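You operate a simulated robot arm through the tools that you are given. There is no shell and no other tool. Be economical: measure what you need, move in short steps, check, and stop when the job is done.

The job below is to be done with a simulated two-armed robot. You get a single attempt, and the scene is never put back.

Task
The keg is charged too high: vent it and recharge it to the keg card's figure.
Fine: open the keg ring till nought, shut it, set the keg dial, then slide the inlet valve on; the valve ends vented. Where these are worked on the way, their far stop is far enough and under half their travel is too little: inlet valve, keg ring.
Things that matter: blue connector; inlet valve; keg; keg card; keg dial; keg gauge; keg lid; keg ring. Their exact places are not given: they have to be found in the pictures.

Only the result counts: the job must be done as asked and must still hold three seconds after the hand-in. Knocking over, shifting, dropping, spilling or breaking anything else fails it.

Robot
Two 7-joint arms with fingered hands on one trunk, on a base that drives. Base frame: it is fixed to the floor where the robot stands at the start and does not move with it; the origin is under the middle of the robot, x ahead of it, y to its left, z up. Readings come in mm, rad, newtons and seconds.
The left shoulder is at the start at [72, 174, 991], the right one opposite. With the tool pointing down near the work surface each hand reaches from about 340 to 760 mm from the robot's upright axis, wherever it stands, measured 20 degrees to its own side. Places, roughly: inlet valve [600, -200, 600]; keg [600, 0, 400]; keg card [800, -300, 800]; keg dial [600, -400, 600]; keg gauge [700, -100, 800]; keg lid [600, 0, 600]; keg ring [500, 0, 700]. Payload 3.8 kg a hand.
Tool frame (each hand has its own): the origin (TCP) lies between the finger pads and is the grasp point; the fingertips stand 26 mm ahead of it; z points along the fingers, y is the line along which they close. Largest opening 132 mm; the body of the gripper starts 73 mm behind the TCP. The gripper is a hand of 3 fingers: y runs from the thumb to the fingers, the wrist lies at [0, 0, -224] in the tool frame, and closing takes about 1.5 s.
Orientation is that of the tool frame in the base frame, as [roll, pitch, yaw] about the fixed x, y, z axes, in that order (R = Rz(yaw) Ry(pitch) Rx(roll)). With the fingers straight down and closing along the base's y, the tool's x points along the base's -x, its y along +y and its z along -z.

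Tools
- The arms move only by the tool apply_moves. It takes "left_rows", "right_rows" or both (then of equal length, played together; a hand with none holds still); each is one flat list of numbers, 6 for each row, row after row: the shift along the tool's x, y, z in m, then the turn, a rotation vector about the tool's x, y, z in rad. In form: [x, y, z, ax, ay, az, x, y, z, ax, ay, az, ...]. A call has 1 to 12 rows; each row is the pose to reach, as a shift and turn from the pose commanded when the call began, along the tool's axes at that moment. "left_claw" and "right_claw" are, for a hand that has rows, the gripper command, from -1 (shut) to 1 (fully open), values between in proportion, set as the call begins (left out, the last holds). Each row takes 0.2 s and may step no farther than 50 mm and 0.15 rad from the row before; otherwise, or with a gripper value out of range, the whole call is refused. Where a pose cannot be reached the arm comes as near as it can. A force on the tool above 70 N (or 10 N above the force at the start of the call, whichever is more), or a blocked arm, ends the call early, and 0.2 s more pass. Each finger travels about 108 mm/s and halts on what it meets, pressing with about 29 N; the grip force reading is that of the motor and also rises with nothing between the fingers. The clock runs only during rows and for 0.2 s after the last one: add rows that repeat a pose to give the fingers time. The reply holds the time, the measured pose of the TCP, the force on the tool along the base axes, the opening and the grip force, in the units named above and with some noise, with the torque about the TCP (base axes, N m) and any sound that the robot's microphone picked up.
- Cameras (640 x 400 px; columns grow to the right, rows downward): "scene" is now at [160.2, -48.7, 908.9]; the picture's right is [-0.36, -0.93, 0.00], its down [0.05, -0.02, -1.00] and it looks along [0.93, -0.36, 0.06] (base axes); focal length 214 px, centre (320, 200). "left" rides on the left gripper at [-62, 3, -92] in its tool frame; the picture's right is [-0.05, -1.00, 0.00], its down [0.83, -0.04, -0.56] and it looks along [0.55, -0.03, 0.83] (tool axes); focal length 230 px, centre (320, 200). "right" rides on the right gripper at [62, 3, -92] in its tool frame; the picture's right is [-0.05, 1.00, 0.00], its down [-0.83, -0.04, -0.56] and it looks along [-0.55, -0.03, 0.83] (tool axes); focal length 230 px, centre (320, 200).
- snapshot(camera): a new picture of that camera. No time passes.
- slide_trunk(by): slides the trunk up (or, below 0, down) by that many mm; the arms and the scene camera ride with it, the base frame stays. It gives what a move gives, with no picture.
- drive_base(legs): drives the robot by 1 to 6 legs, each [ahead, left, turn to the left] in mm, mm and rad, along the robot's own axes; the way and the turn of a leg run together, so that a leg with both is an arc; at most 1500 mm and 3.142 rad a leg. The arms and the cameras ride along, it lands a little off, and it stops where it bumps. It gives what a move gives.
- curl_fingers(finger1, finger2, thumb_bend, hand): sets how far each is bent, from 0 (flat) to 1 (curled in); at 0.3 the hand is open as for a grip, at 0.7 the pads meet at the TCP. One left out holds its place. A second passes; each finger stops where it meets its share of the squeeze, and holds until it gets a number again. A gripper value or a shape takes the hand back. It gives what a move gives, with no picture; readings hold the bend of each and the force on the fingers (four entries, about 0 where the hand has none), thumb and palm.
- grasp_type(shape, hand): the hand has 3 fingers and takes this shape, open, in about a second: jaw (thumb against the fingers, like two jaws); tri (thumb and two fingers); tip (a fingertip pinch); poke (one finger out to press); point (the index stretched); flat (the hand flat); cup (the hand cupped); fist (a fist). The gripper value then closes the fingers along that shape, each until it touches; the sizes above hold for jaw. It gives what a move gives, with no picture.
- aim_head(pan, tilt): turns the head with the scene camera to pan (to the left, within 1.047 rad either way) and tilt (down, from -0.506 to 1.204), counted from straight ahead of the robot. It gives what a move gives.
- point_at(camera, pixels): for up to 12 pixels [column, row] of the newest picture of that camera ("zoom" is the newest enlarged one), the place [x, y, z] in the base frame of the surface seen there, good to about 3 mm, but the place of the scene camera against the robot may be out by one fixed shift of up to 25 mm in any direction. No time passes.
- inspect(camera, box): a new picture of the part [left, top, right, bottom] of that camera's present view, enlarged. No time passes.
- hand_in(): hands the job in; it is judged then, once.

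Keep the steps short. Do not move on a guess: measure, check each grasp and each placing, and mend mistakes. In all there are 80 turns and 78 pictures (those below and enlarged ones count). Leave the grippers open and the arms clear of the work at the hand-in unless told otherwise, and finish with a single line.

The tools are called after "Emit:" as a command line: name --argument value ..., lists and objects as JSON in quotes. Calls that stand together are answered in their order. apply_moves: Moves the arms, as the interface text tells. Its arguments: {"type":"object","properties":{"left_rows":{"type":"array","items":{"type":"number"}},"left_claw":{"type":"number"},"right_rows":{"type":"array","items":{"type":"number"}},"right_claw":{"type":"number"}},"required":[]} The other tools are called the same way: slide_trunk (by) slides the trunk up or down; grasp_type (shape, hand) gives the hand a shape; curl_fingers (finger1, finger2, thumb_bend, hand) moves the fingers one by one; drive_base (legs) drives the base; aim_head (pan, tilt) turns the head that bears the scene camera; snapshot (camera) takes a picture; point_at (camera, pixels) gives the place of the surface under pixels of a picture; inspect (camera, box) takes an enlarged picture of a part of a camera's view; hand_in () hands the job in.

At the start:

```text
time_s: 0.0
left_tool_pos: [438.1, 30.8, 1014.7]
left_orientation: [3.141, 0.001, -3.142]
left_force: [-0.3, 0.5, 0.3]
left_ft_torque: [0.03, 0.04, -0.01]
left_finger_gap: 131.8
left_grip_force: 0.1
left_shape: jaw
left_bend: [0.3, 0.3, 0.3]
left_finger forces: [0.0, 0.0, 0.0, 0.1, 0.1, 0.1]
right_tool_pos: [358.1, -254.6, 1088.1]
right_orientation: [3.14, 0.0, -3.142]
right_force: [0.5, 0.4, -0.5]
right_ft_torque: [0.05, -0.02, -0.01]
right_finger_gap: 131.9
right_grip_force: 0.1
right_shape: jaw
right_bend: [0.3, 0.3, 0.3]
right_finger forces: [0.1, 0.1, 0.1, 0.0, 0.0, 0.0]
trunk travel left (down, up): [-300.0, 182.0]
robot x, y, heading: [2.2, -0.5, -0.001]
head pan, tilt: [-0.37, -0.058]
```

scene: 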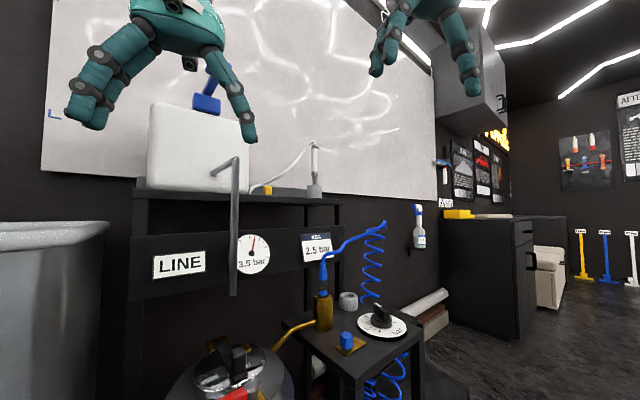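
right: 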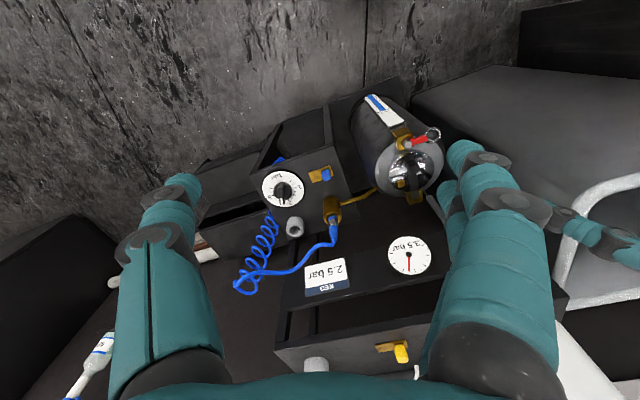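
left: 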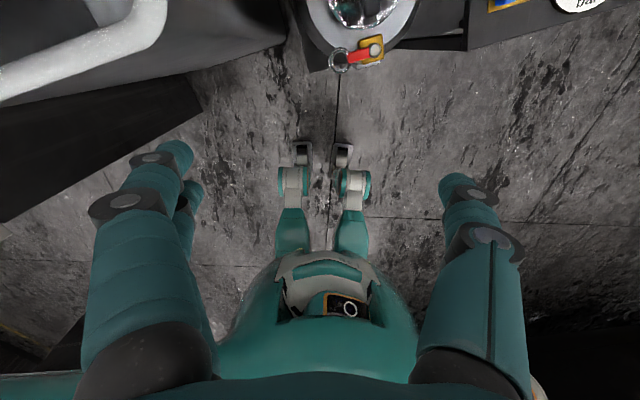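

I see the keg at the lower left, with the gauge reading 3.5 bar and the card reading 2.5 bar. Next I aim the head down at the work.

Emit:
aim_head --pan -0.3 --tilt 0.6

Emit:
snapshot --camera "scene"

Emit:
inspect --camera "right" --box '[230, 80, 470, 300]'

```text
time_s: 1.0
left_tool_pos: [437.4, 31.2, 1013.4]
left_orientation: [-3.141, -0.002, 3.141]
left_force: [-0.2, 0.1, 0.0]
left_ft_torque: [-0.06, -0.01, -0.02]
left_finger_gap: 131.8
left_grip_force: 0.1
left_shape: jaw
left_bend: [0.3, 0.3, 0.3]
left_finger forces: [0.0, 0.0, 0.1, 0.0, 0.1, 0.0]
right_tool_pos: [358.0, -253.8, 1087.8]
right_orientation: [-3.141, 0.001, 3.141]
right_force: [-1.0, -1.4, -0.6]
right_ft_torque: [0.01, 0.0, 0.01]
right_finger_gap: 131.7
right_grip_force: 0.0
right_shape: jaw
right_bend: [0.3, 0.3, 0.3]
right_finger forces: [0.0, 0.1, 0.0, 0.0, 0.0, 0.0]
trunk travel left (down, up): [-300.0, 182.0]
robot x, y, heading: [1.0, -2.2, 0.001]
head pan, tilt: [-0.3, 0.6]
```

```text
74 pictures are left
```

scene: 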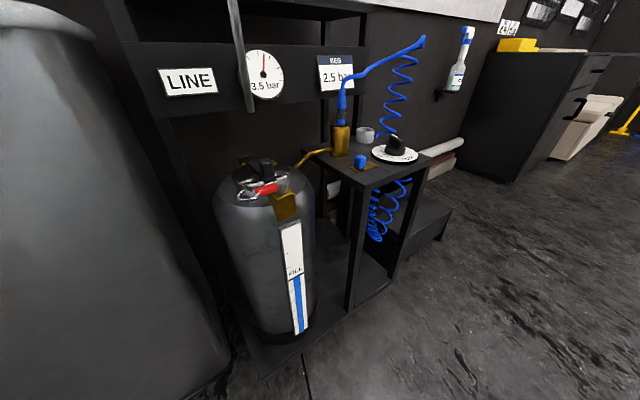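

```text
1.82 times, centred on (350, 190) of right
```

zoom: 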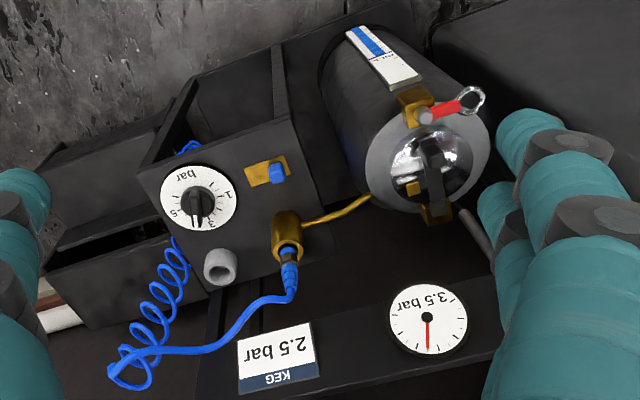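

Next I zoom in on the details: ring, valve, dial, gauge and card.

Emit:
inspect --camera "scene" --box '[220, 130, 320, 230]'

Emit:
inspect --camera "scene" --box '[320, 115, 430, 185]'

Emit:
inspect --camera "right" --box '[250, 130, 350, 250]'

Emit:
inspect --camera "right" --box '[350, 90, 460, 210]'

```text
4.00 times, centred on (270, 180) of scene
```

zoom: 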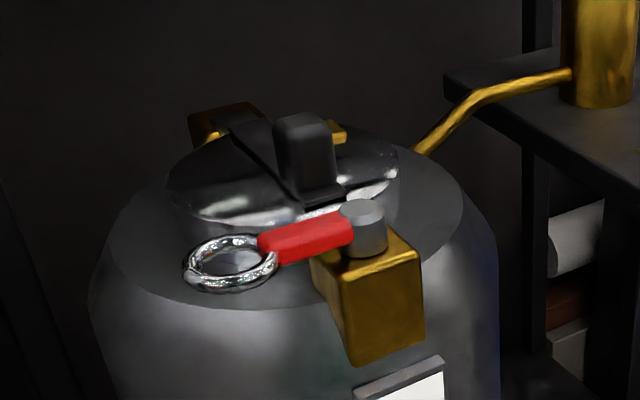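

```text
5.71 times, centred on (375, 150) of scene
```

zoom: 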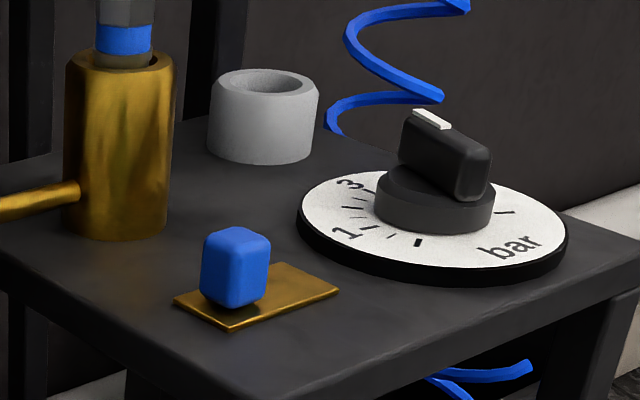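

```text
3.33 times, centred on (300, 190) of right
```

zoom: 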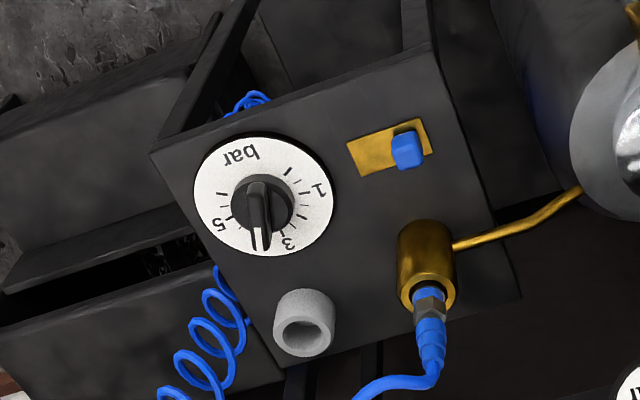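

```text
3.33 times, centred on (405, 150) of right
```

zoom: 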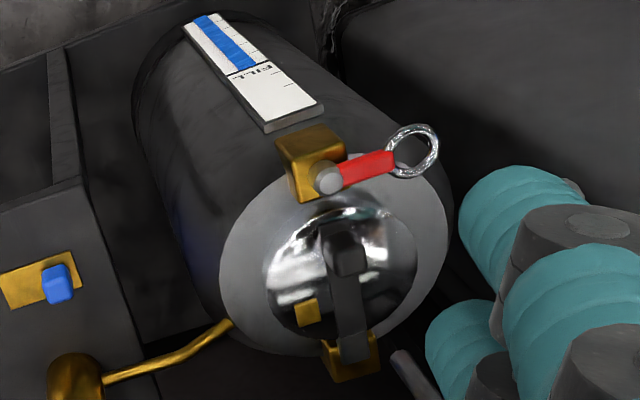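

Now I measure the ring area in the newest zoom, from the right camera, which has no shift error.

Emit:
point_at --camera "zoom" --pixels '[[328, 180], [362, 168], [390, 162], [387, 152], [436, 150], [412, 175], [318, 145], [57, 283], [15, 290], [350, 250], [80, 370], [345, 350]]'

Emit:
inspect --camera "right" --box '[250, 150, 350, 250]'

```text
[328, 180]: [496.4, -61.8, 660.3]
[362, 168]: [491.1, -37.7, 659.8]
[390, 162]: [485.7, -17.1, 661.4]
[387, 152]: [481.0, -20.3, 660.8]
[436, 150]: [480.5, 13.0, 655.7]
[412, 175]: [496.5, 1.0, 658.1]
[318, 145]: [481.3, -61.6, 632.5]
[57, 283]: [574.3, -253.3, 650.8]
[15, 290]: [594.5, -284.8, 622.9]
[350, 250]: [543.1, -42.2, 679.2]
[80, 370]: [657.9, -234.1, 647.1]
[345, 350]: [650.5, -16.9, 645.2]
```

```text
4.00 times, centred on (300, 200) of right
```

zoom: 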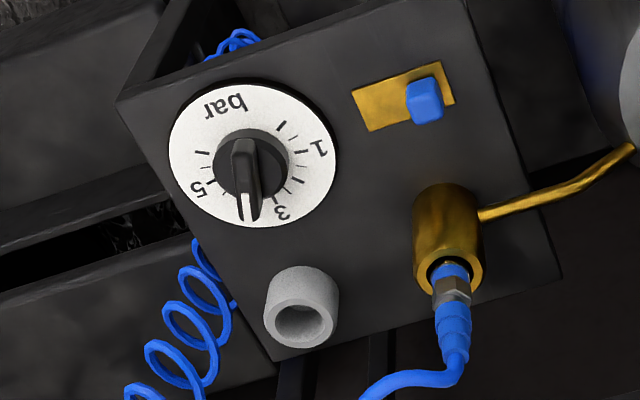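

Emit:
point_at --camera "zoom" --pixels '[[243, 150], [254, 205], [238, 195], [262, 165], [210, 200], [290, 150], [250, 222], [318, 150], [282, 208], [426, 100], [357, 95], [452, 95]]'

Emit:
point_at --camera "right" --pixels '[[325, 290], [408, 255], [333, 205], [295, 228], [337, 225], [301, 195]]'

Emit:
inspect --camera "right" --box '[255, 160, 310, 215]'

```text
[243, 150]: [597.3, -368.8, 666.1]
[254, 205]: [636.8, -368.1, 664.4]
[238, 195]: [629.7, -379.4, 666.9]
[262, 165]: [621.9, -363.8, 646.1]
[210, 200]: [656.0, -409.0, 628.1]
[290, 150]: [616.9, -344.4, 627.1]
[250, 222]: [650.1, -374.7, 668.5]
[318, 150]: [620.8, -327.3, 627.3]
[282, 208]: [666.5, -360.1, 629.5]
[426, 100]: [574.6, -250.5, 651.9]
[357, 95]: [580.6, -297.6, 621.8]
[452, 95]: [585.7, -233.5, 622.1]
```

```text
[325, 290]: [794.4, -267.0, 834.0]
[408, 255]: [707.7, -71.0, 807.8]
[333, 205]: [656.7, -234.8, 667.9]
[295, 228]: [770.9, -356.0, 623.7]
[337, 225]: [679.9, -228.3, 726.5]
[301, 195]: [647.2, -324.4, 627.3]
```

```text
7.27 times, centred on (282, 188) of right
```

zoom: 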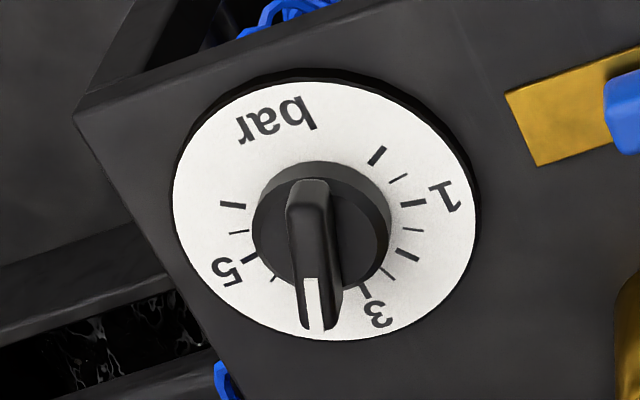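

I measure the dial ticks, the disc rim and the knob.

Emit:
point_at --camera "zoom" --pixels '[[377, 155], [412, 203], [408, 257], [385, 278], [364, 288], [250, 257], [233, 205], [173, 205], [476, 220], [315, 82], [312, 320], [308, 186]]'

Emit:
inspect --camera "right" --box '[300, 150, 350, 200]'

```text
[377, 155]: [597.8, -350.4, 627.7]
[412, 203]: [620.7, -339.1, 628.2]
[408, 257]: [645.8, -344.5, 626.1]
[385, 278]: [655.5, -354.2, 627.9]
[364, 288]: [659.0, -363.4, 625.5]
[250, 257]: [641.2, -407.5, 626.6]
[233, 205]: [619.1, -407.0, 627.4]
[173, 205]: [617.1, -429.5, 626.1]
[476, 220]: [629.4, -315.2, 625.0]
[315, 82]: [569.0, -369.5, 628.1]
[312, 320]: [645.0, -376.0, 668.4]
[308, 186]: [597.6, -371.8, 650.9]
```

```text
8.00 times, centred on (325, 175) of right
```

zoom: 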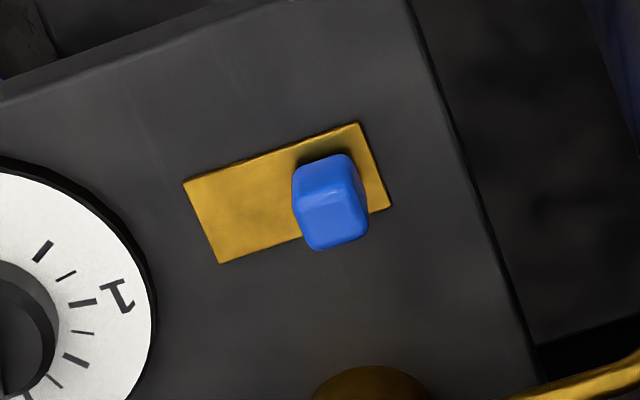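

The dial centre is about (625,-374). It has about 40° per bar and points at 3.5 now. I move the left hand aside and bring the right hand, whose camera looks forward, nearer the keg ring.

Emit:
apply_moves --left_rows '[0.03, 0.045, 0, 0, 0, 0, 0.06, 0.09, 0, 0, 0, 0, 0.09, 0.13, 0, 0, 0, 0, 0.11, 0.17, 0, 0, 0, 0, 0.11, 0.2, 0, 0, 0, 0]' --right_rows '[0, 0.03, 0.03, 0, 0, 0, 0, 0.065, 0.06, 0, 0, 0, 0, 0.1, 0.09, 0, 0, 0, 0, 0.135, 0.115, 0, 0, 0, 0, 0.16, 0.14, 0, 0, 0]'

Emit:
snapshot --camera "right"

Emit:
snapshot --camera "scene"

```text
refused: row 1 steps farther than a row can; nothing moved
```

```text
65 pictures are left
```

right: 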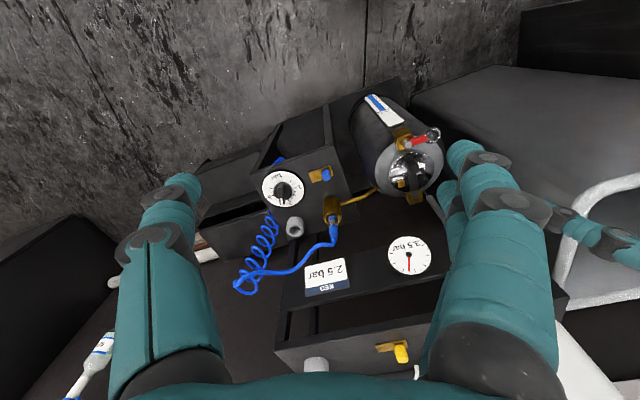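

```text
64 pictures are left
```

scene: 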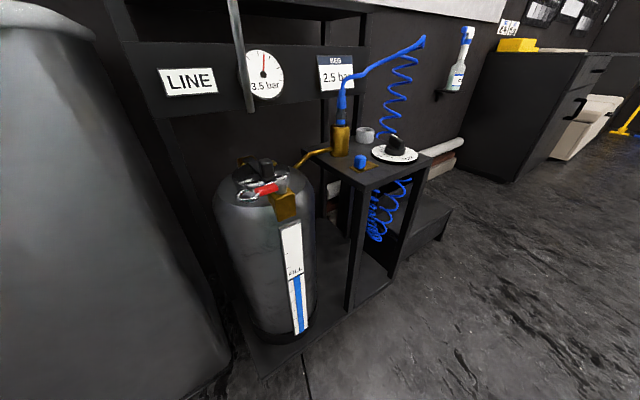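

The step was too long (over 50 mm), so I use smaller ones.

Emit:
apply_moves --left_rows '[0.02, 0.04, 0, 0, 0, 0, 0.04, 0.08, 0, 0, 0, 0, 0.06, 0.12, 0, 0, 0, 0, 0.08, 0.16, 0, 0, 0, 0, 0.1, 0.2, 0, 0, 0, 0]' --right_rows '[0, 0.032, 0.028, 0, 0, 0, 0, 0.064, 0.056, 0, 0, 0, 0, 0.096, 0.084, 0, 0, 0, 0, 0.128, 0.112, 0, 0, 0, 0, 0.16, 0.14, 0, 0, 0]'

Emit:
snapshot --camera "right"

Emit:
snapshot --camera "scene"

```text
time_s: 2.2
left_tool_pos: [335.7, 228.9, 1013.6]
left_orientation: [-3.141, 0.0, -3.14]
left_force: [-0.5, 0.1, 0.1]
left_ft_torque: [0.01, 0.02, 0.01]
left_finger_gap: 131.9
left_grip_force: 0.0
left_shape: jaw
left_bend: [0.3, 0.3, 0.3]
left_finger forces: [0.1, 0.0, 0.0, 0.1, 0.0, 0.0]
right_tool_pos: [357.7, -108.9, 954.5]
right_orientation: [3.14, 0.003, 3.138]
right_force: [0.0, 0.7, 0.2]
right_ft_torque: [0.04, 0.04, 0.0]
right_finger_gap: 132.1
right_grip_force: 0.1
right_shape: jaw
right_bend: [0.3, 0.3, 0.3]
right_finger forces: [0.0, 0.0, 0.0, 0.0, 0.0, 0.0]
right hand out of reach, approached as far as the arm can: row 5
trunk travel left (down, up): [-300.0, 182.0]
robot x, y, heading: [-1.5, 2.8, 0.003]
head pan, tilt: [-0.3, 0.6]
```

```text
63 pictures are left
```

right: 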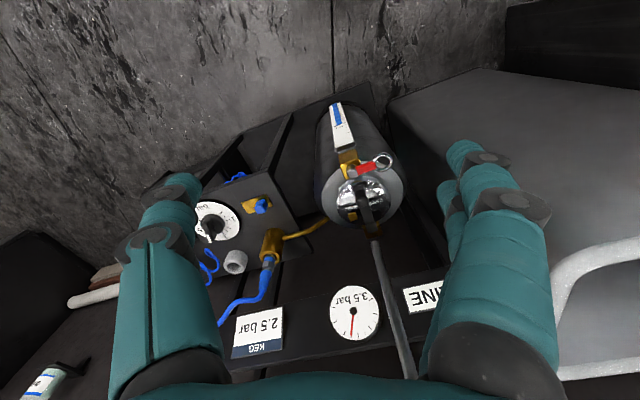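

```text
62 pictures are left
```

scene: 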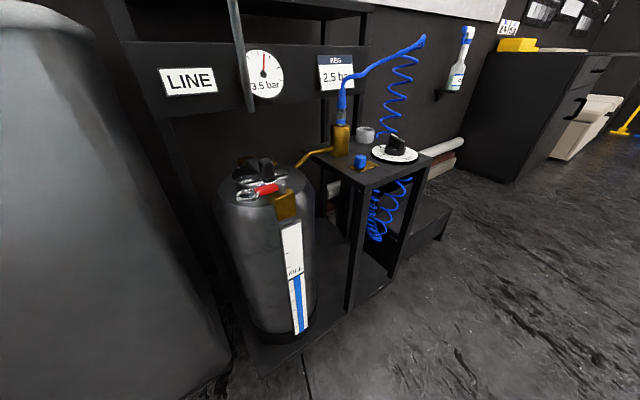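

The right arm is at its inner reach limit there. I zoom on the ring and measure the geometry around it.

Emit:
inspect --camera "right" --box '[315, 135, 415, 250]'

Emit:
point_at --camera "zoom" --pixels '[[200, 120], [245, 112], [275, 105], [300, 100], [298, 75], [273, 90], [322, 95], [200, 80], [215, 135], [260, 150], [320, 180], [210, 290]]'

Emit:
point_at --camera "right" --pixels '[[374, 242], [385, 290], [382, 222], [365, 195], [330, 200], [400, 190], [350, 210], [345, 187], [375, 185]]'

```text
3.48 times, centred on (365, 192) of right
```

zoom: 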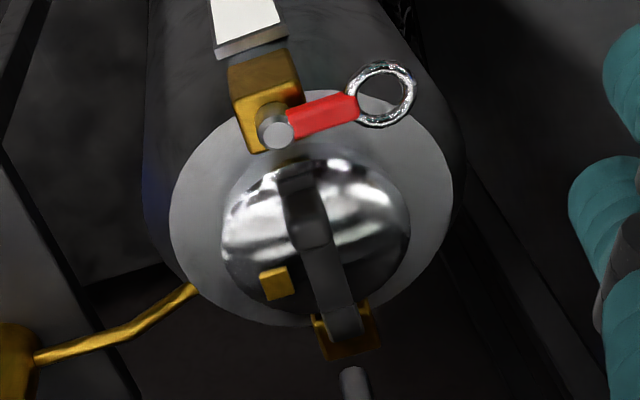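

```text
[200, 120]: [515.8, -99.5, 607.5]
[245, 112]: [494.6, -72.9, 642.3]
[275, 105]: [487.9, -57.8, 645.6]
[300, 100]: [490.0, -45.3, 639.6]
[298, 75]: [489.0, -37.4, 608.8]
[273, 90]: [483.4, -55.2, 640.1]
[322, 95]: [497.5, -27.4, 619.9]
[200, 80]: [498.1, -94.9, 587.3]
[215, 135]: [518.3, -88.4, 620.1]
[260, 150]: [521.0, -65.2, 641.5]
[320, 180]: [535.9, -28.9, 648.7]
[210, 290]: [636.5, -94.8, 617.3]
```

```text
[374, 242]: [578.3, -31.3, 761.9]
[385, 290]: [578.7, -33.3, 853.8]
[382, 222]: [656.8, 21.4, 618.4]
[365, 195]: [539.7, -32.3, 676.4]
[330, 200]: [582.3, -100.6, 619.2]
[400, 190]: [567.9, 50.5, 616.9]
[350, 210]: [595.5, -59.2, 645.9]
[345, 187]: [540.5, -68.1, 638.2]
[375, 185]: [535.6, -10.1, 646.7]
```

The lever pivots at (496,-62,660) on an upright pin, with its ring at about (488,5). A hanging tube stands at (578,-32), above z≈760. I set the right hand to poke and look at its fingertip.

Emit:
grasp_type --hand "right" --shape "poke"

Emit:
snapshot --camera "right"

Emit:
aim_head --pan -0.4 --tilt 0.25

Emit:
snapshot --camera "scene"

```text
time_s: 3.1
left_tool_pos: [338.7, 228.3, 1013.1]
left_orientation: [-3.141, 0.0, -3.141]
left_force: [-0.1, -0.4, 0.4]
left_ft_torque: [0.0, -0.01, 0.0]
left_finger_gap: 132.0
left_grip_force: 0.0
left_shape: jaw
left_bend: [0.3, 0.3, 0.3]
left_finger forces: [0.0, 0.1, 0.0, 0.0, 0.0, 0.0]
right_tool_pos: [358.0, -109.5, 954.7]
right_orientation: [3.141, 0.002, 3.139]
right_force: [0.2, 0.0, 0.4]
right_ft_torque: [0.01, 0.01, -0.03]
right_finger_gap: 0.0
right_grip_force: 0.0
right_shape: poke
right_bend: [1.0, 1.0, 0.45]
right_finger forces: [0.0, 0.0, 0.1, 0.0, 0.1, 0.0]
trunk travel left (down, up): [-300.0, 182.0]
robot x, y, heading: [-0.7, -3.3, 0.0]
head pan, tilt: [-0.3, 0.6]
```

```text
60 pictures are left
```

right: 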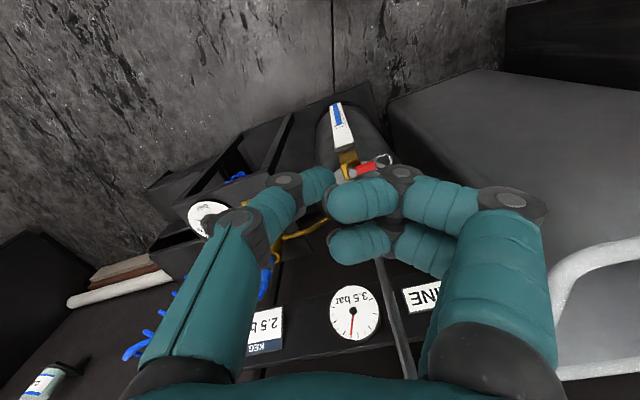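

```text
time_s: 4.0
left_tool_pos: [336.8, 227.7, 1013.2]
left_orientation: [-3.141, 0.0, 3.141]
left_force: [0.0, 0.8, 0.1]
left_ft_torque: [0.03, -0.02, -0.03]
left_finger_gap: 131.9
left_grip_force: 0.0
left_shape: jaw
left_bend: [0.3, 0.3, 0.3]
left_finger forces: [0.0, 0.1, 0.0, 0.0, 0.0, 0.0]
right_tool_pos: [357.9, -110.0, 955.6]
right_orientation: [3.141, 0.0, 3.141]
right_force: [-0.6, -0.2, -0.2]
right_ft_torque: [-0.01, 0.0, 0.0]
right_finger_gap: 0.0
right_grip_force: 0.1
right_shape: poke
right_bend: [1.0, 1.0, 0.45]
right_finger forces: [0.0, 0.1, 0.0, 0.0, 0.0, 0.0]
trunk travel left (down, up): [-300.0, 182.0]
robot x, y, heading: [2.0, -1.2, -0.003]
head pan, tilt: [-0.4, 0.25]
```

```text
59 pictures are left
```

scene: 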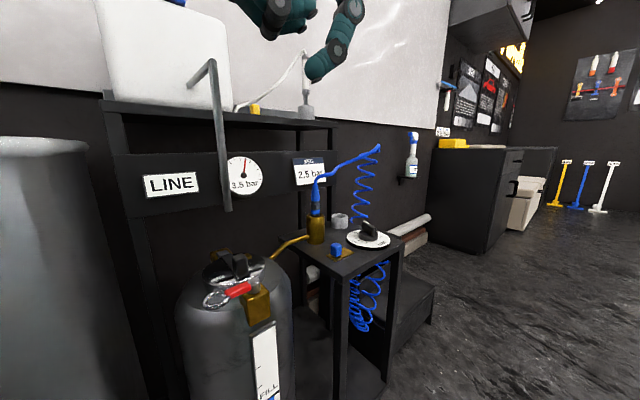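

Poke sticks out the thumb, so instead I use the jaw shape half open. The thumb, alone on its -y side, will push the lever outward with no wrist turn. I set the jaw and hover over the ring.

Emit:
grasp_type --hand "right" --shape "jaw"

Emit:
apply_moves --right_rows '[-0.026, 0.022, 0.025, 0, 0, 0, -0.052, 0.044, 0.05, 0, 0, 0, -0.078, 0.066, 0.075, 0, 0, 0, -0.104, 0.088, 0.1, 0, 0, 0, -0.13, 0.11, 0.125, 0, 0, 0, -0.154, 0.132, 0.15, 0, 0, 0]' --right_claw -0.1

Emit:
snapshot --camera "right"

Emit:
snapshot --camera "scene"

```text
time_s: 4.9
left_tool_pos: [338.0, 227.3, 1014.7]
left_orientation: [-3.14, -0.001, 3.141]
left_force: [1.2, -0.4, -0.2]
left_ft_torque: [-0.01, -0.02, -0.01]
left_finger_gap: 131.8
left_grip_force: 0.0
left_shape: jaw
left_bend: [0.3, 0.3, 0.3]
left_finger forces: [0.1, 0.0, 0.1, 0.0, 0.1, 0.0]
right_tool_pos: [357.5, -109.6, 954.6]
right_orientation: [3.14, 0.003, 3.14]
right_force: [0.6, -0.2, -0.1]
right_ft_torque: [-0.01, 0.0, -0.01]
right_finger_gap: 131.9
right_grip_force: 0.1
right_shape: jaw
right_bend: [0.3, 0.3, 0.3]
right_finger forces: [0.1, 0.0, 0.0, 0.0, 0.1, 0.0]
trunk travel left (down, up): [-300.0, 182.0]
robot x, y, heading: [3.1, 0.3, 0.0]
head pan, tilt: [-0.4, 0.25]
```

```text
time_s: 6.3
left_tool_pos: [337.4, 227.9, 1013.7]
left_orientation: [-3.141, 0.001, 3.14]
left_force: [0.2, -0.1, -0.3]
left_ft_torque: [0.0, 0.02, -0.03]
left_finger_gap: 131.9
left_grip_force: 0.1
left_shape: jaw
left_bend: [0.3, 0.3, 0.3]
left_finger forces: [0.0, 0.0, 0.1, 0.0, 0.0, 0.0]
right_tool_pos: [420.2, -141.8, 833.5]
right_orientation: [-3.141, 0.002, -3.141]
right_force: [-0.3, -0.5, 0.8]
right_ft_torque: [-0.02, -0.02, 0.0]
right_finger_gap: 59.7
right_grip_force: 0.1
right_shape: jaw
right_bend: [0.73, 0.73, 0.7]
right_finger forces: [0.1, 0.0, 0.0, 0.0, 0.1, 0.0]
right hand out of reach, approached as far as the arm can: row 1, 2, 3, 4, 5, 6
trunk travel left (down, up): [-300.0, 182.0]
robot x, y, heading: [1.1, -0.3, 0.001]
head pan, tilt: [-0.4, 0.25]
```

```text
58 pictures are left
```

right: 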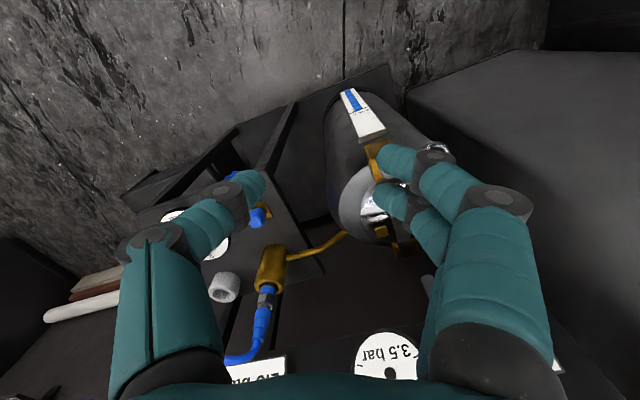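

```text
57 pictures are left
```

scene: 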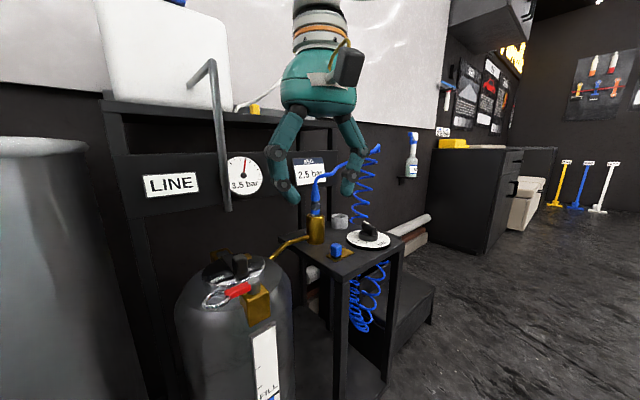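

The right arm won't cross to y=0. Turning the base left by 0.4 rad puts the ring on the right arm's side. First I raise the right hand 60 mm for safety.

Emit:
apply_moves --right_rows '[0.03, 0, -0.03, 0, 0, 0, 0.04, 0, -0.06, 0, 0, 0]'

Emit:
drive_base --legs '[[0, 0, 0.4]]'

Emit:
aim_head --pan -0.5 --tilt 0.45

Emit:
snapshot --camera "scene"

Emit:
snapshot --camera "right"

```text
time_s: 6.9
left_tool_pos: [336.7, 228.3, 1013.2]
left_orientation: [3.141, 0.0, 3.141]
left_force: [0.9, 0.3, 0.0]
left_ft_torque: [-0.03, -0.02, 0.01]
left_finger_gap: 131.9
left_grip_force: 0.1
left_shape: jaw
left_bend: [0.3, 0.3, 0.3]
left_finger forces: [0.0, 0.0, 0.0, 0.0, 0.0, 0.0]
right_tool_pos: [379.3, -142.5, 892.0]
right_orientation: [-3.141, -0.001, 3.14]
right_force: [1.2, -0.2, 0.8]
right_ft_torque: [-0.04, -0.01, -0.01]
right_finger_gap: 59.4
right_grip_force: 0.1
right_shape: jaw
right_bend: [0.73, 0.73, 0.7]
right_finger forces: [0.0, 0.0, 0.0, 0.0, 0.0, 0.1]
trunk travel left (down, up): [-300.0, 182.0]
robot x, y, heading: [1.0, 1.9, 0.001]
head pan, tilt: [-0.4, 0.25]
```

```text
time_s: 8.5
left_tool_pos: [222.8, 340.8, 1013.3]
left_orientation: [3.142, -0.002, -2.742]
left_force: [-1.2, -0.1, 0.2]
left_ft_torque: [-0.02, -0.01, -0.02]
left_finger_gap: 132.1
left_grip_force: 0.0
left_shape: jaw
left_bend: [0.3, 0.3, 0.3]
left_finger forces: [0.0, 0.1, 0.0, 0.0, 0.1, 0.1]
right_tool_pos: [405.6, 17.8, 892.3]
right_orientation: [3.141, 0.0, -2.745]
right_force: [0.4, -0.2, 0.3]
right_ft_torque: [0.03, -0.04, -0.04]
right_finger_gap: 59.6
right_grip_force: 0.0
right_shape: jaw
right_bend: [0.73, 0.73, 0.7]
right_finger forces: [0.0, 0.1, 0.1, 0.0, 0.0, 0.1]
trunk travel left (down, up): [-300.0, 182.0]
robot x, y, heading: [-0.5, -0.5, 0.4]
head pan, tilt: [-0.4, 0.25]
```

```text
time_s: 9.2
left_tool_pos: [221.5, 341.6, 1013.5]
left_orientation: [-3.141, 0.0, -2.742]
left_force: [-0.3, -0.4, -1.0]
left_ft_torque: [-0.01, 0.01, 0.02]
left_finger_gap: 131.9
left_grip_force: 0.1
left_shape: jaw
left_bend: [0.3, 0.3, 0.3]
left_finger forces: [0.0, 0.0, 0.0, 0.1, 0.0, 0.0]
right_tool_pos: [404.5, 17.6, 891.4]
right_orientation: [3.141, -0.001, -2.742]
right_force: [-0.2, 0.9, -0.2]
right_ft_torque: [0.03, -0.01, 0.03]
right_finger_gap: 59.6
right_grip_force: 0.0
right_shape: jaw
right_bend: [0.73, 0.73, 0.7]
right_finger forces: [0.0, 0.0, 0.0, 0.1, 0.1, 0.1]
trunk travel left (down, up): [-300.0, 182.0]
robot x, y, heading: [-0.5, -1.8, 0.404]
head pan, tilt: [-0.499, 0.45]
```

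```text
56 pictures are left
```

scene: 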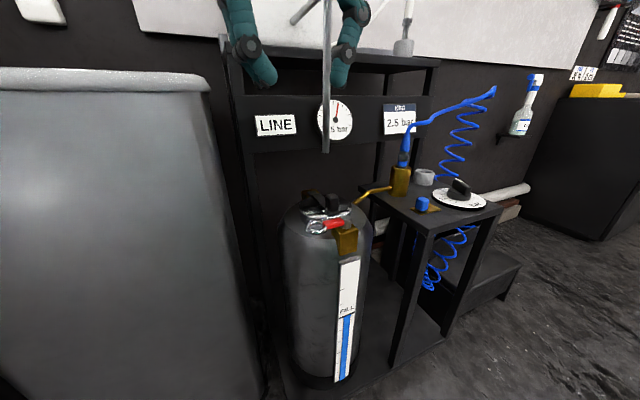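

```text
55 pictures are left
```

right: 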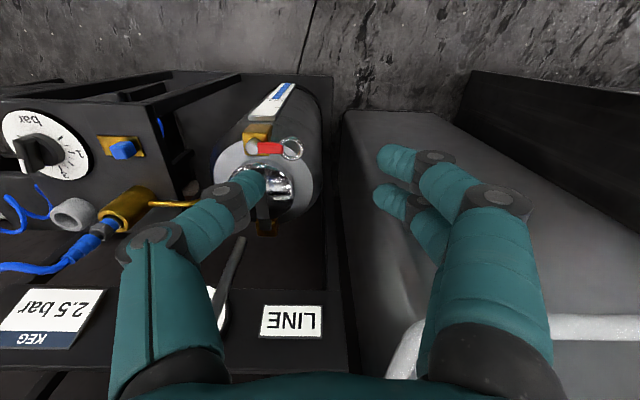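

Now the view is good. I measure the thumb tip, the ring, and where the tank at the left stands.

Emit:
point_at --camera "right" --pixels '[[250, 148], [270, 148], [291, 149], [300, 149], [253, 185], [390, 150], [385, 195], [350, 120], [360, 200], [290, 180], [345, 250], [236, 240]]'

Emit:
point_at --camera "scene" --pixels '[[207, 88], [230, 230], [90, 80], [100, 250], [327, 148], [328, 120], [333, 223], [316, 228]]'

Emit:
inspect --camera "right" --box '[200, 110, 320, 210]'

```text
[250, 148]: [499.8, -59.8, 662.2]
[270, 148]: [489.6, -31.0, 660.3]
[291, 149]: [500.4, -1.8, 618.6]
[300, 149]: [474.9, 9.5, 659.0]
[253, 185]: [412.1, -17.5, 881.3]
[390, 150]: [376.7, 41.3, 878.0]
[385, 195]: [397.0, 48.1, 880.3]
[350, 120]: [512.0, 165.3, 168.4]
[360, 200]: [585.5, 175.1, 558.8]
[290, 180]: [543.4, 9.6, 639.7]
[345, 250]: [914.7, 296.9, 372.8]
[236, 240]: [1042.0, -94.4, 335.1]
```

```text
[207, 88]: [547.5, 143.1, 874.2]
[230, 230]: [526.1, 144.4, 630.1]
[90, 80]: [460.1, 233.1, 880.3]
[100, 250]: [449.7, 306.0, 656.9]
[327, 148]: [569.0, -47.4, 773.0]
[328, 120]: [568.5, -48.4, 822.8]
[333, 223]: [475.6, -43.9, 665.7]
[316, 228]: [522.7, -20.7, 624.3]
```

```text
4.00 times, centred on (260, 160) of right
```

zoom: 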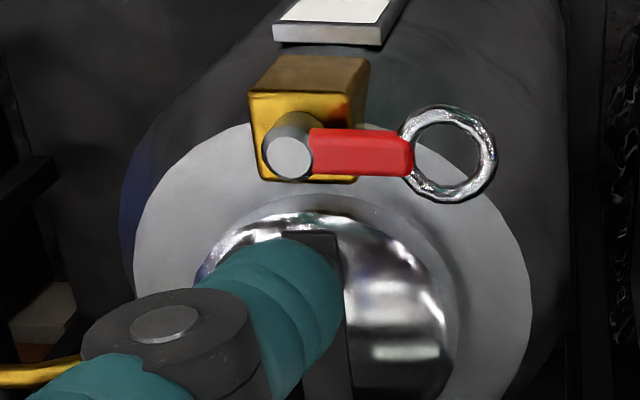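

The thumb sits about 38 mm from the TCP along tool -y. I go to hover with the thumb just inside the lever, at about (514,-15), its tip at about z 690.

Emit:
apply_moves --right_rows '[-0.0174, -0.007, 0.034, 0, 0, 0, -0.035, -0.014, 0.068, 0, 0, 0, -0.052, -0.021, 0.102, 0, 0, 0, -0.07, -0.028, 0.136, 0, 0, 0, -0.087, -0.035, 0.17, 0, 0, 0]'

Emit:
snapshot --camera "right"

Emit:
inspect --camera "scene" --box '[250, 100, 400, 260]'

```text
time_s: 10.4
left_tool_pos: [222.8, 341.0, 1014.2]
left_orientation: [3.141, -0.001, -2.742]
left_force: [-0.6, -0.6, 0.4]
left_ft_torque: [-0.01, 0.0, -0.01]
left_finger_gap: 131.9
left_grip_force: 0.0
left_shape: jaw
left_bend: [0.3, 0.3, 0.3]
left_finger forces: [0.0, 0.1, 0.0, 0.1, 0.0, 0.1]
right_tool_pos: [497.7, 13.4, 722.1]
right_orientation: [3.137, 0.003, -2.744]
right_force: [0.4, 0.6, 0.0]
right_ft_torque: [0.02, -0.02, -0.02]
right_finger_gap: 59.6
right_grip_force: 0.0
right_shape: jaw
right_bend: [0.73, 0.73, 0.7]
right_finger forces: [0.0, 0.0, 0.0, 0.1, 0.1, 0.0]
right hand out of reach, approached as far as the arm can: row 5
trunk travel left (down, up): [-300.0, 182.0]
robot x, y, heading: [2.7, -0.4, 0.401]
head pan, tilt: [-0.499, 0.45]
```

```text
53 pictures are left
```

right: 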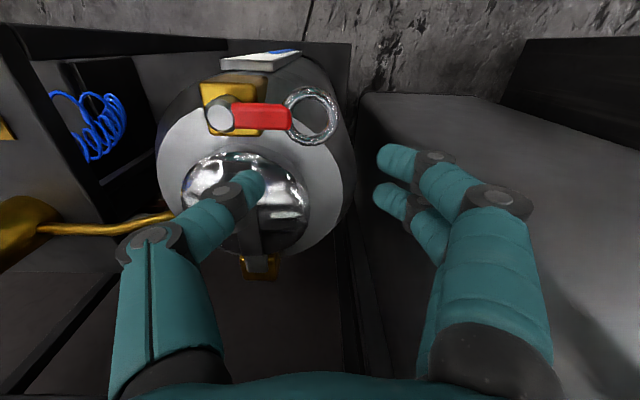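

```text
2.50 times, centred on (325, 180) of scene
```

zoom: 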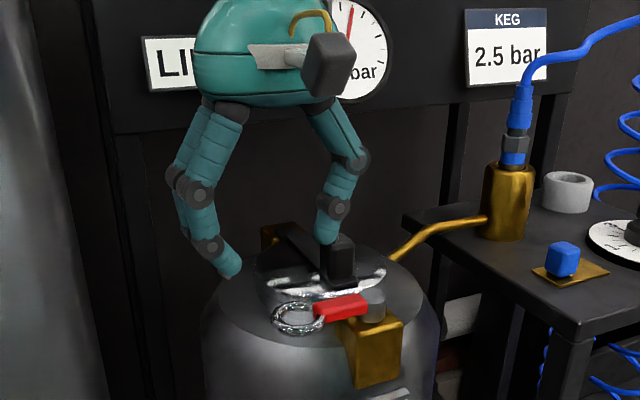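

The arm is near its limit again. I measure the thumb tip.

Emit:
point_at --camera "right" --pixels '[[256, 175], [252, 192], [262, 183], [220, 117], [270, 116], [290, 124], [310, 142], [293, 112], [270, 165], [285, 175]]'

Emit:
point_at --camera "zoom" --pixels '[[330, 240], [232, 275], [348, 305], [338, 255], [375, 310]]'

```text
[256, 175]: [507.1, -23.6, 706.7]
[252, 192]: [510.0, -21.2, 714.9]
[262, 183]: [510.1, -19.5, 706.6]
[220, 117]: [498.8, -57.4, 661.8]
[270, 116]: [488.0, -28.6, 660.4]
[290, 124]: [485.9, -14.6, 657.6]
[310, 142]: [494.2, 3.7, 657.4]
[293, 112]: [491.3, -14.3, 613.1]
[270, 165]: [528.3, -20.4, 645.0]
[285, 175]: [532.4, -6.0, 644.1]
```

```text
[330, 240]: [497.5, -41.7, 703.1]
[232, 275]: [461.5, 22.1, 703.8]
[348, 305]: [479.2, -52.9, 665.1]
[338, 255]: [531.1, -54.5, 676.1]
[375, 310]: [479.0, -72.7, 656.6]
```

The thumb is at about (513,-24), tip z ≈ 700. The lever's inner edge is x≈495 and the lid edge x≈528 at z 645. I lower with the trunk, straight down 53 mm, to tip z ≈ 647.

Emit:
slide_trunk --by -53

Emit:
inspect --camera "right" --box '[170, 80, 370, 230]'

Emit:
inspect --camera "scene" --box '[250, 80, 400, 240]'

```text
time_s: 11.3
left_tool_pos: [222.2, 341.1, 961.6]
left_orientation: [-3.141, 0.002, -2.742]
left_force: [0.3, 0.2, 0.6]
left_ft_torque: [0.0, 0.02, -0.02]
left_finger_gap: 132.0
left_grip_force: 0.1
left_shape: jaw
left_bend: [0.3, 0.3, 0.3]
left_finger forces: [0.0, 0.0, 0.0, 0.0, 0.1, 0.0]
right_tool_pos: [497.1, 12.2, 669.7]
right_orientation: [-3.141, 0.002, -2.743]
right_force: [-0.5, -0.2, -0.3]
right_ft_torque: [0.05, 0.0, 0.0]
right_finger_gap: 59.2
right_grip_force: 0.0
right_shape: jaw
right_bend: [0.73, 0.73, 0.7]
right_finger forces: [0.0, 0.0, 0.0, 0.0, 0.0, 0.1]
trunk travel left (down, up): [-247.0, 235.0]
robot x, y, heading: [-3.8, 1.8, 0.399]
head pan, tilt: [-0.499, 0.45]
```

```text
2.67 times, centred on (270, 155) of right
```

zoom: 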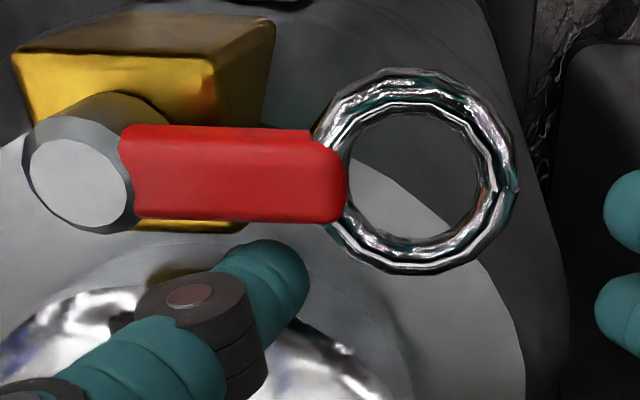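

```text
2.50 times, centred on (325, 160) of scene
```

zoom: 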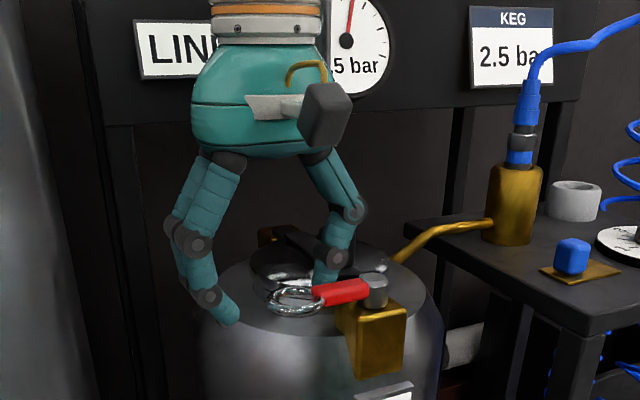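

The thumb tip is behind the lever. I push the hand in base -x, 30 mm in small steps.

Emit:
apply_moves --right_rows '[0.0092, 0.0039, 0, 0, 0, 0, 0.0184, 0.0078, 0, 0, 0, 0, 0.0276, 0.0117, 0, 0, 0, 0]'

Emit:
snapshot --camera "right"

```text
time_s: 12.1
left_tool_pos: [222.6, 342.7, 960.9]
left_orientation: [-3.142, 0.0, -2.741]
left_force: [0.5, -1.0, 0.3]
left_ft_torque: [-0.02, 0.03, 0.02]
left_finger_gap: 132.0
left_grip_force: 0.0
left_shape: jaw
left_bend: [0.3, 0.3, 0.3]
left_finger forces: [0.0, 0.1, 0.0, 0.0, 0.0, 0.0]
right_tool_pos: [469.9, 12.9, 670.8]
right_orientation: [-3.141, 0.002, -2.743]
right_force: [1.8, 1.4, 1.3]
right_ft_torque: [-0.05, -0.05, 0.09]
right_finger_gap: 60.1
right_grip_force: 0.1
right_shape: jaw
right_bend: [0.73, 0.73, 0.7]
right_finger forces: [0.1, 0.0, 0.1, 0.0, 2.9, 0.1]
trunk travel left (down, up): [-247.0, 235.0]
robot x, y, heading: [-2.4, -2.6, 0.4]
head pan, tilt: [-0.499, 0.45]
```

```text
49 pictures are left
```

right: 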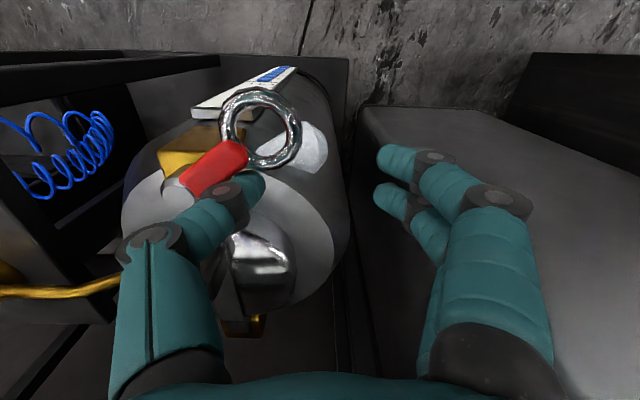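

The lever swings outward and gas is venting. I push farther along the arc.

Emit:
apply_moves --right_rows '[0.0095, 0.0008, 0, 0, 0, 0, 0.0189, 0.0015, 0, 0, 0, 0, 0.028, -0.003, 0, 0, 0, 0]'

Emit:
snapshot --camera "right"

Emit:
snapshot --camera "scene"

```text
time_s: 12.9
left_tool_pos: [224.0, 341.1, 959.7]
left_orientation: [-3.141, 0.0, -2.742]
left_force: [-0.4, 0.0, 0.2]
left_ft_torque: [0.01, 0.0, -0.02]
left_finger_gap: 131.8
left_grip_force: 0.1
left_shape: jaw
left_bend: [0.3, 0.3, 0.3]
left_finger forces: [0.0, 0.1, 0.0, 0.0, 0.0, 0.1]
right_tool_pos: [447.4, 0.6, 670.4]
right_orientation: [3.138, 0.01, -2.739]
right_force: [20.5, 6.1, 1.1]
right_ft_torque: [-0.08, -0.34, 1.05]
right_finger_gap: 64.2
right_grip_force: 0.0
right_shape: jaw
right_bend: [0.73, 0.73, 0.7]
right_finger forces: [0.0, 0.1, 0.1, 0.0, 28.2, 0.0]
trunk travel left (down, up): [-247.0, 235.0]
robot x, y, heading: [-1.2, -3.3, 0.402]
head pan, tilt: [-0.499, 0.45]
```

```text
48 pictures are left
```

right: 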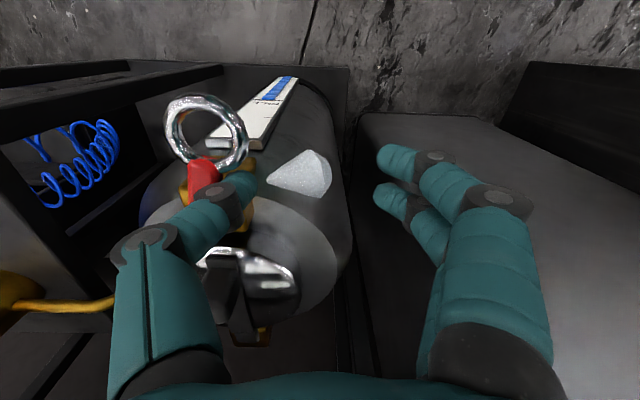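

```text
47 pictures are left
```

scene: 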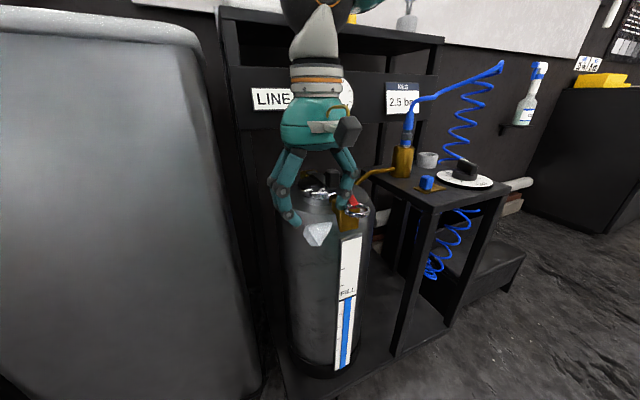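

The thumb reads 28 N, so the lever is at its far stop, with the plume showing. I ease off 3 mm and hold while it vents, watching the plume.

Emit:
apply_moves --right_rows '[-0.002, 0, 0, 0, 0, 0, -0.002, 0, 0, 0, 0, 0, -0.002, 0, 0, 0, 0, 0, -0.002, 0, 0, 0, 0, 0, -0.002, 0, 0, 0, 0, 0, -0.002, 0, 0, 0, 0, 0, -0.002, 0, 0, 0, 0, 0, -0.002, 0, 0, 0, 0, 0, -0.002, 0, 0, 0, 0, 0, -0.002, 0, 0, 0, 0, 0, -0.002, 0, 0, 0, 0, 0, -0.002, 0, 0, 0, 0, 0]'

Emit:
snapshot --camera "scene"

```text
time_s: 15.5
left_tool_pos: [223.8, 341.8, 959.4]
left_orientation: [3.14, -0.001, -2.742]
left_force: [0.2, -0.1, -0.4]
left_ft_torque: [-0.04, -0.01, -0.02]
left_finger_gap: 132.0
left_grip_force: 0.2
left_shape: jaw
left_bend: [0.3, 0.3, 0.3]
left_finger forces: [0.0, 0.0, 0.0, 0.0, 0.1, 0.0]
right_tool_pos: [447.0, 0.4, 669.9]
right_orientation: [3.141, 0.005, -2.742]
right_force: [20.2, 6.8, 8.8]
right_ft_torque: [-0.39, -0.48, 0.95]
right_finger_gap: 63.0
right_grip_force: 0.0
right_shape: jaw
right_bend: [0.73, 0.73, 0.7]
right_finger forces: [0.0, 0.0, 0.0, 0.0, 32.8, 0.1]
trunk travel left (down, up): [-247.0, 235.0]
robot x, y, heading: [-2.9, -1.0, 0.397]
head pan, tilt: [-0.499, 0.45]
```

```text
46 pictures are left
```

scene: 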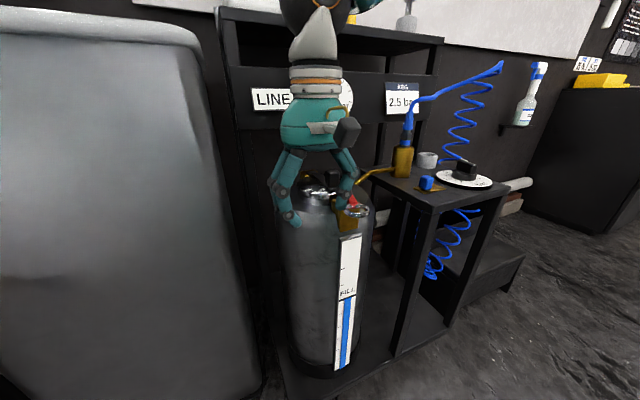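

The plume is gone. I back the thumb off and raise it to see the lever and the gauge.

Emit:
apply_moves --right_rows '[-0.008, 0.005, 0, 0, 0, 0, -0.015, 0.01, 0, 0, 0, 0, -0.015, 0.01, -0.04, 0, 0, 0, 0.005, 0.01, -0.08, 0, 0, 0, 0.03, 0.01, -0.12, 0, 0, 0, 0.03, 0.01, -0.16, 0, 0, 0]'

Emit:
snapshot --camera "right"

Emit:
snapshot --camera "scene"

```text
time_s: 16.9
left_tool_pos: [222.0, 342.5, 962.0]
left_orientation: [3.141, 0.0, -2.743]
left_force: [0.5, -0.1, 0.0]
left_ft_torque: [0.02, 0.0, -0.04]
left_finger_gap: 131.8
left_grip_force: 0.1
left_shape: jaw
left_bend: [0.3, 0.3, 0.3]
left_finger forces: [0.0, 0.0, 0.1, 0.0, 0.0, 0.1]
right_tool_pos: [412.7, -3.8, 829.3]
right_orientation: [-3.141, -0.002, -2.743]
right_force: [-0.4, -0.1, -1.3]
right_ft_torque: [0.04, -0.01, -0.01]
right_finger_gap: 59.8
right_grip_force: 0.1
right_shape: jaw
right_bend: [0.73, 0.73, 0.7]
right_finger forces: [0.1, 0.0, 0.0, 0.0, 0.1, 0.0]
trunk travel left (down, up): [-247.0, 235.0]
robot x, y, heading: [0.6, -0.7, 0.398]
head pan, tilt: [-0.499, 0.45]
```

```text
45 pictures are left
```

right: 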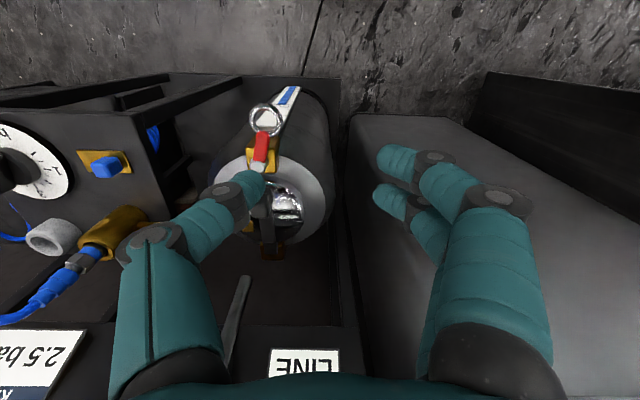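

```text
44 pictures are left
```

scene: 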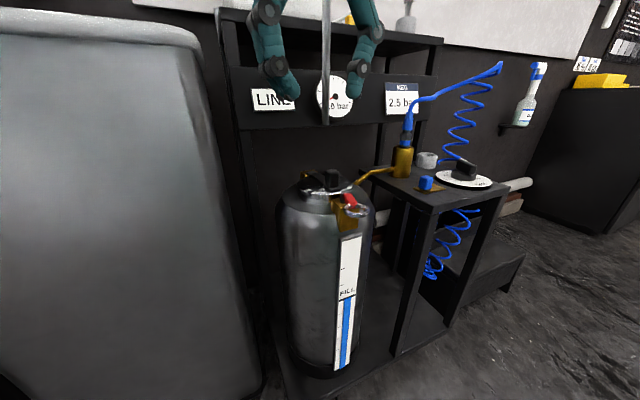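

The lever stayed open, pointing at the robot. I check the gauge and measure the lever's new place.

Emit:
inspect --camera "scene" --box '[300, 70, 370, 125]'

Emit:
point_at --camera "right" --pixels '[[262, 145], [258, 160], [265, 132], [279, 117], [265, 104], [252, 165], [265, 175]]'

```text
7.27 times, centred on (335, 98) of scene
```

zoom: 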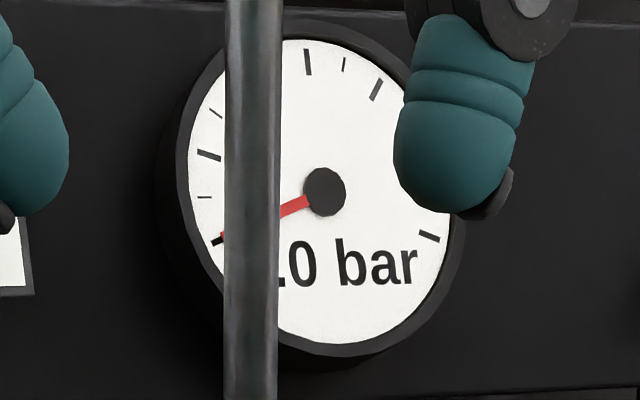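

```text
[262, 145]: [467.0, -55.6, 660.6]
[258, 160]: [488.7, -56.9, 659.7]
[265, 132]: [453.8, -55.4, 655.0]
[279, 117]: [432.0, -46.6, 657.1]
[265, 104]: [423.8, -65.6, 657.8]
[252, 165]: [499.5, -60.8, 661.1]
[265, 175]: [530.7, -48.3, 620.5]
```

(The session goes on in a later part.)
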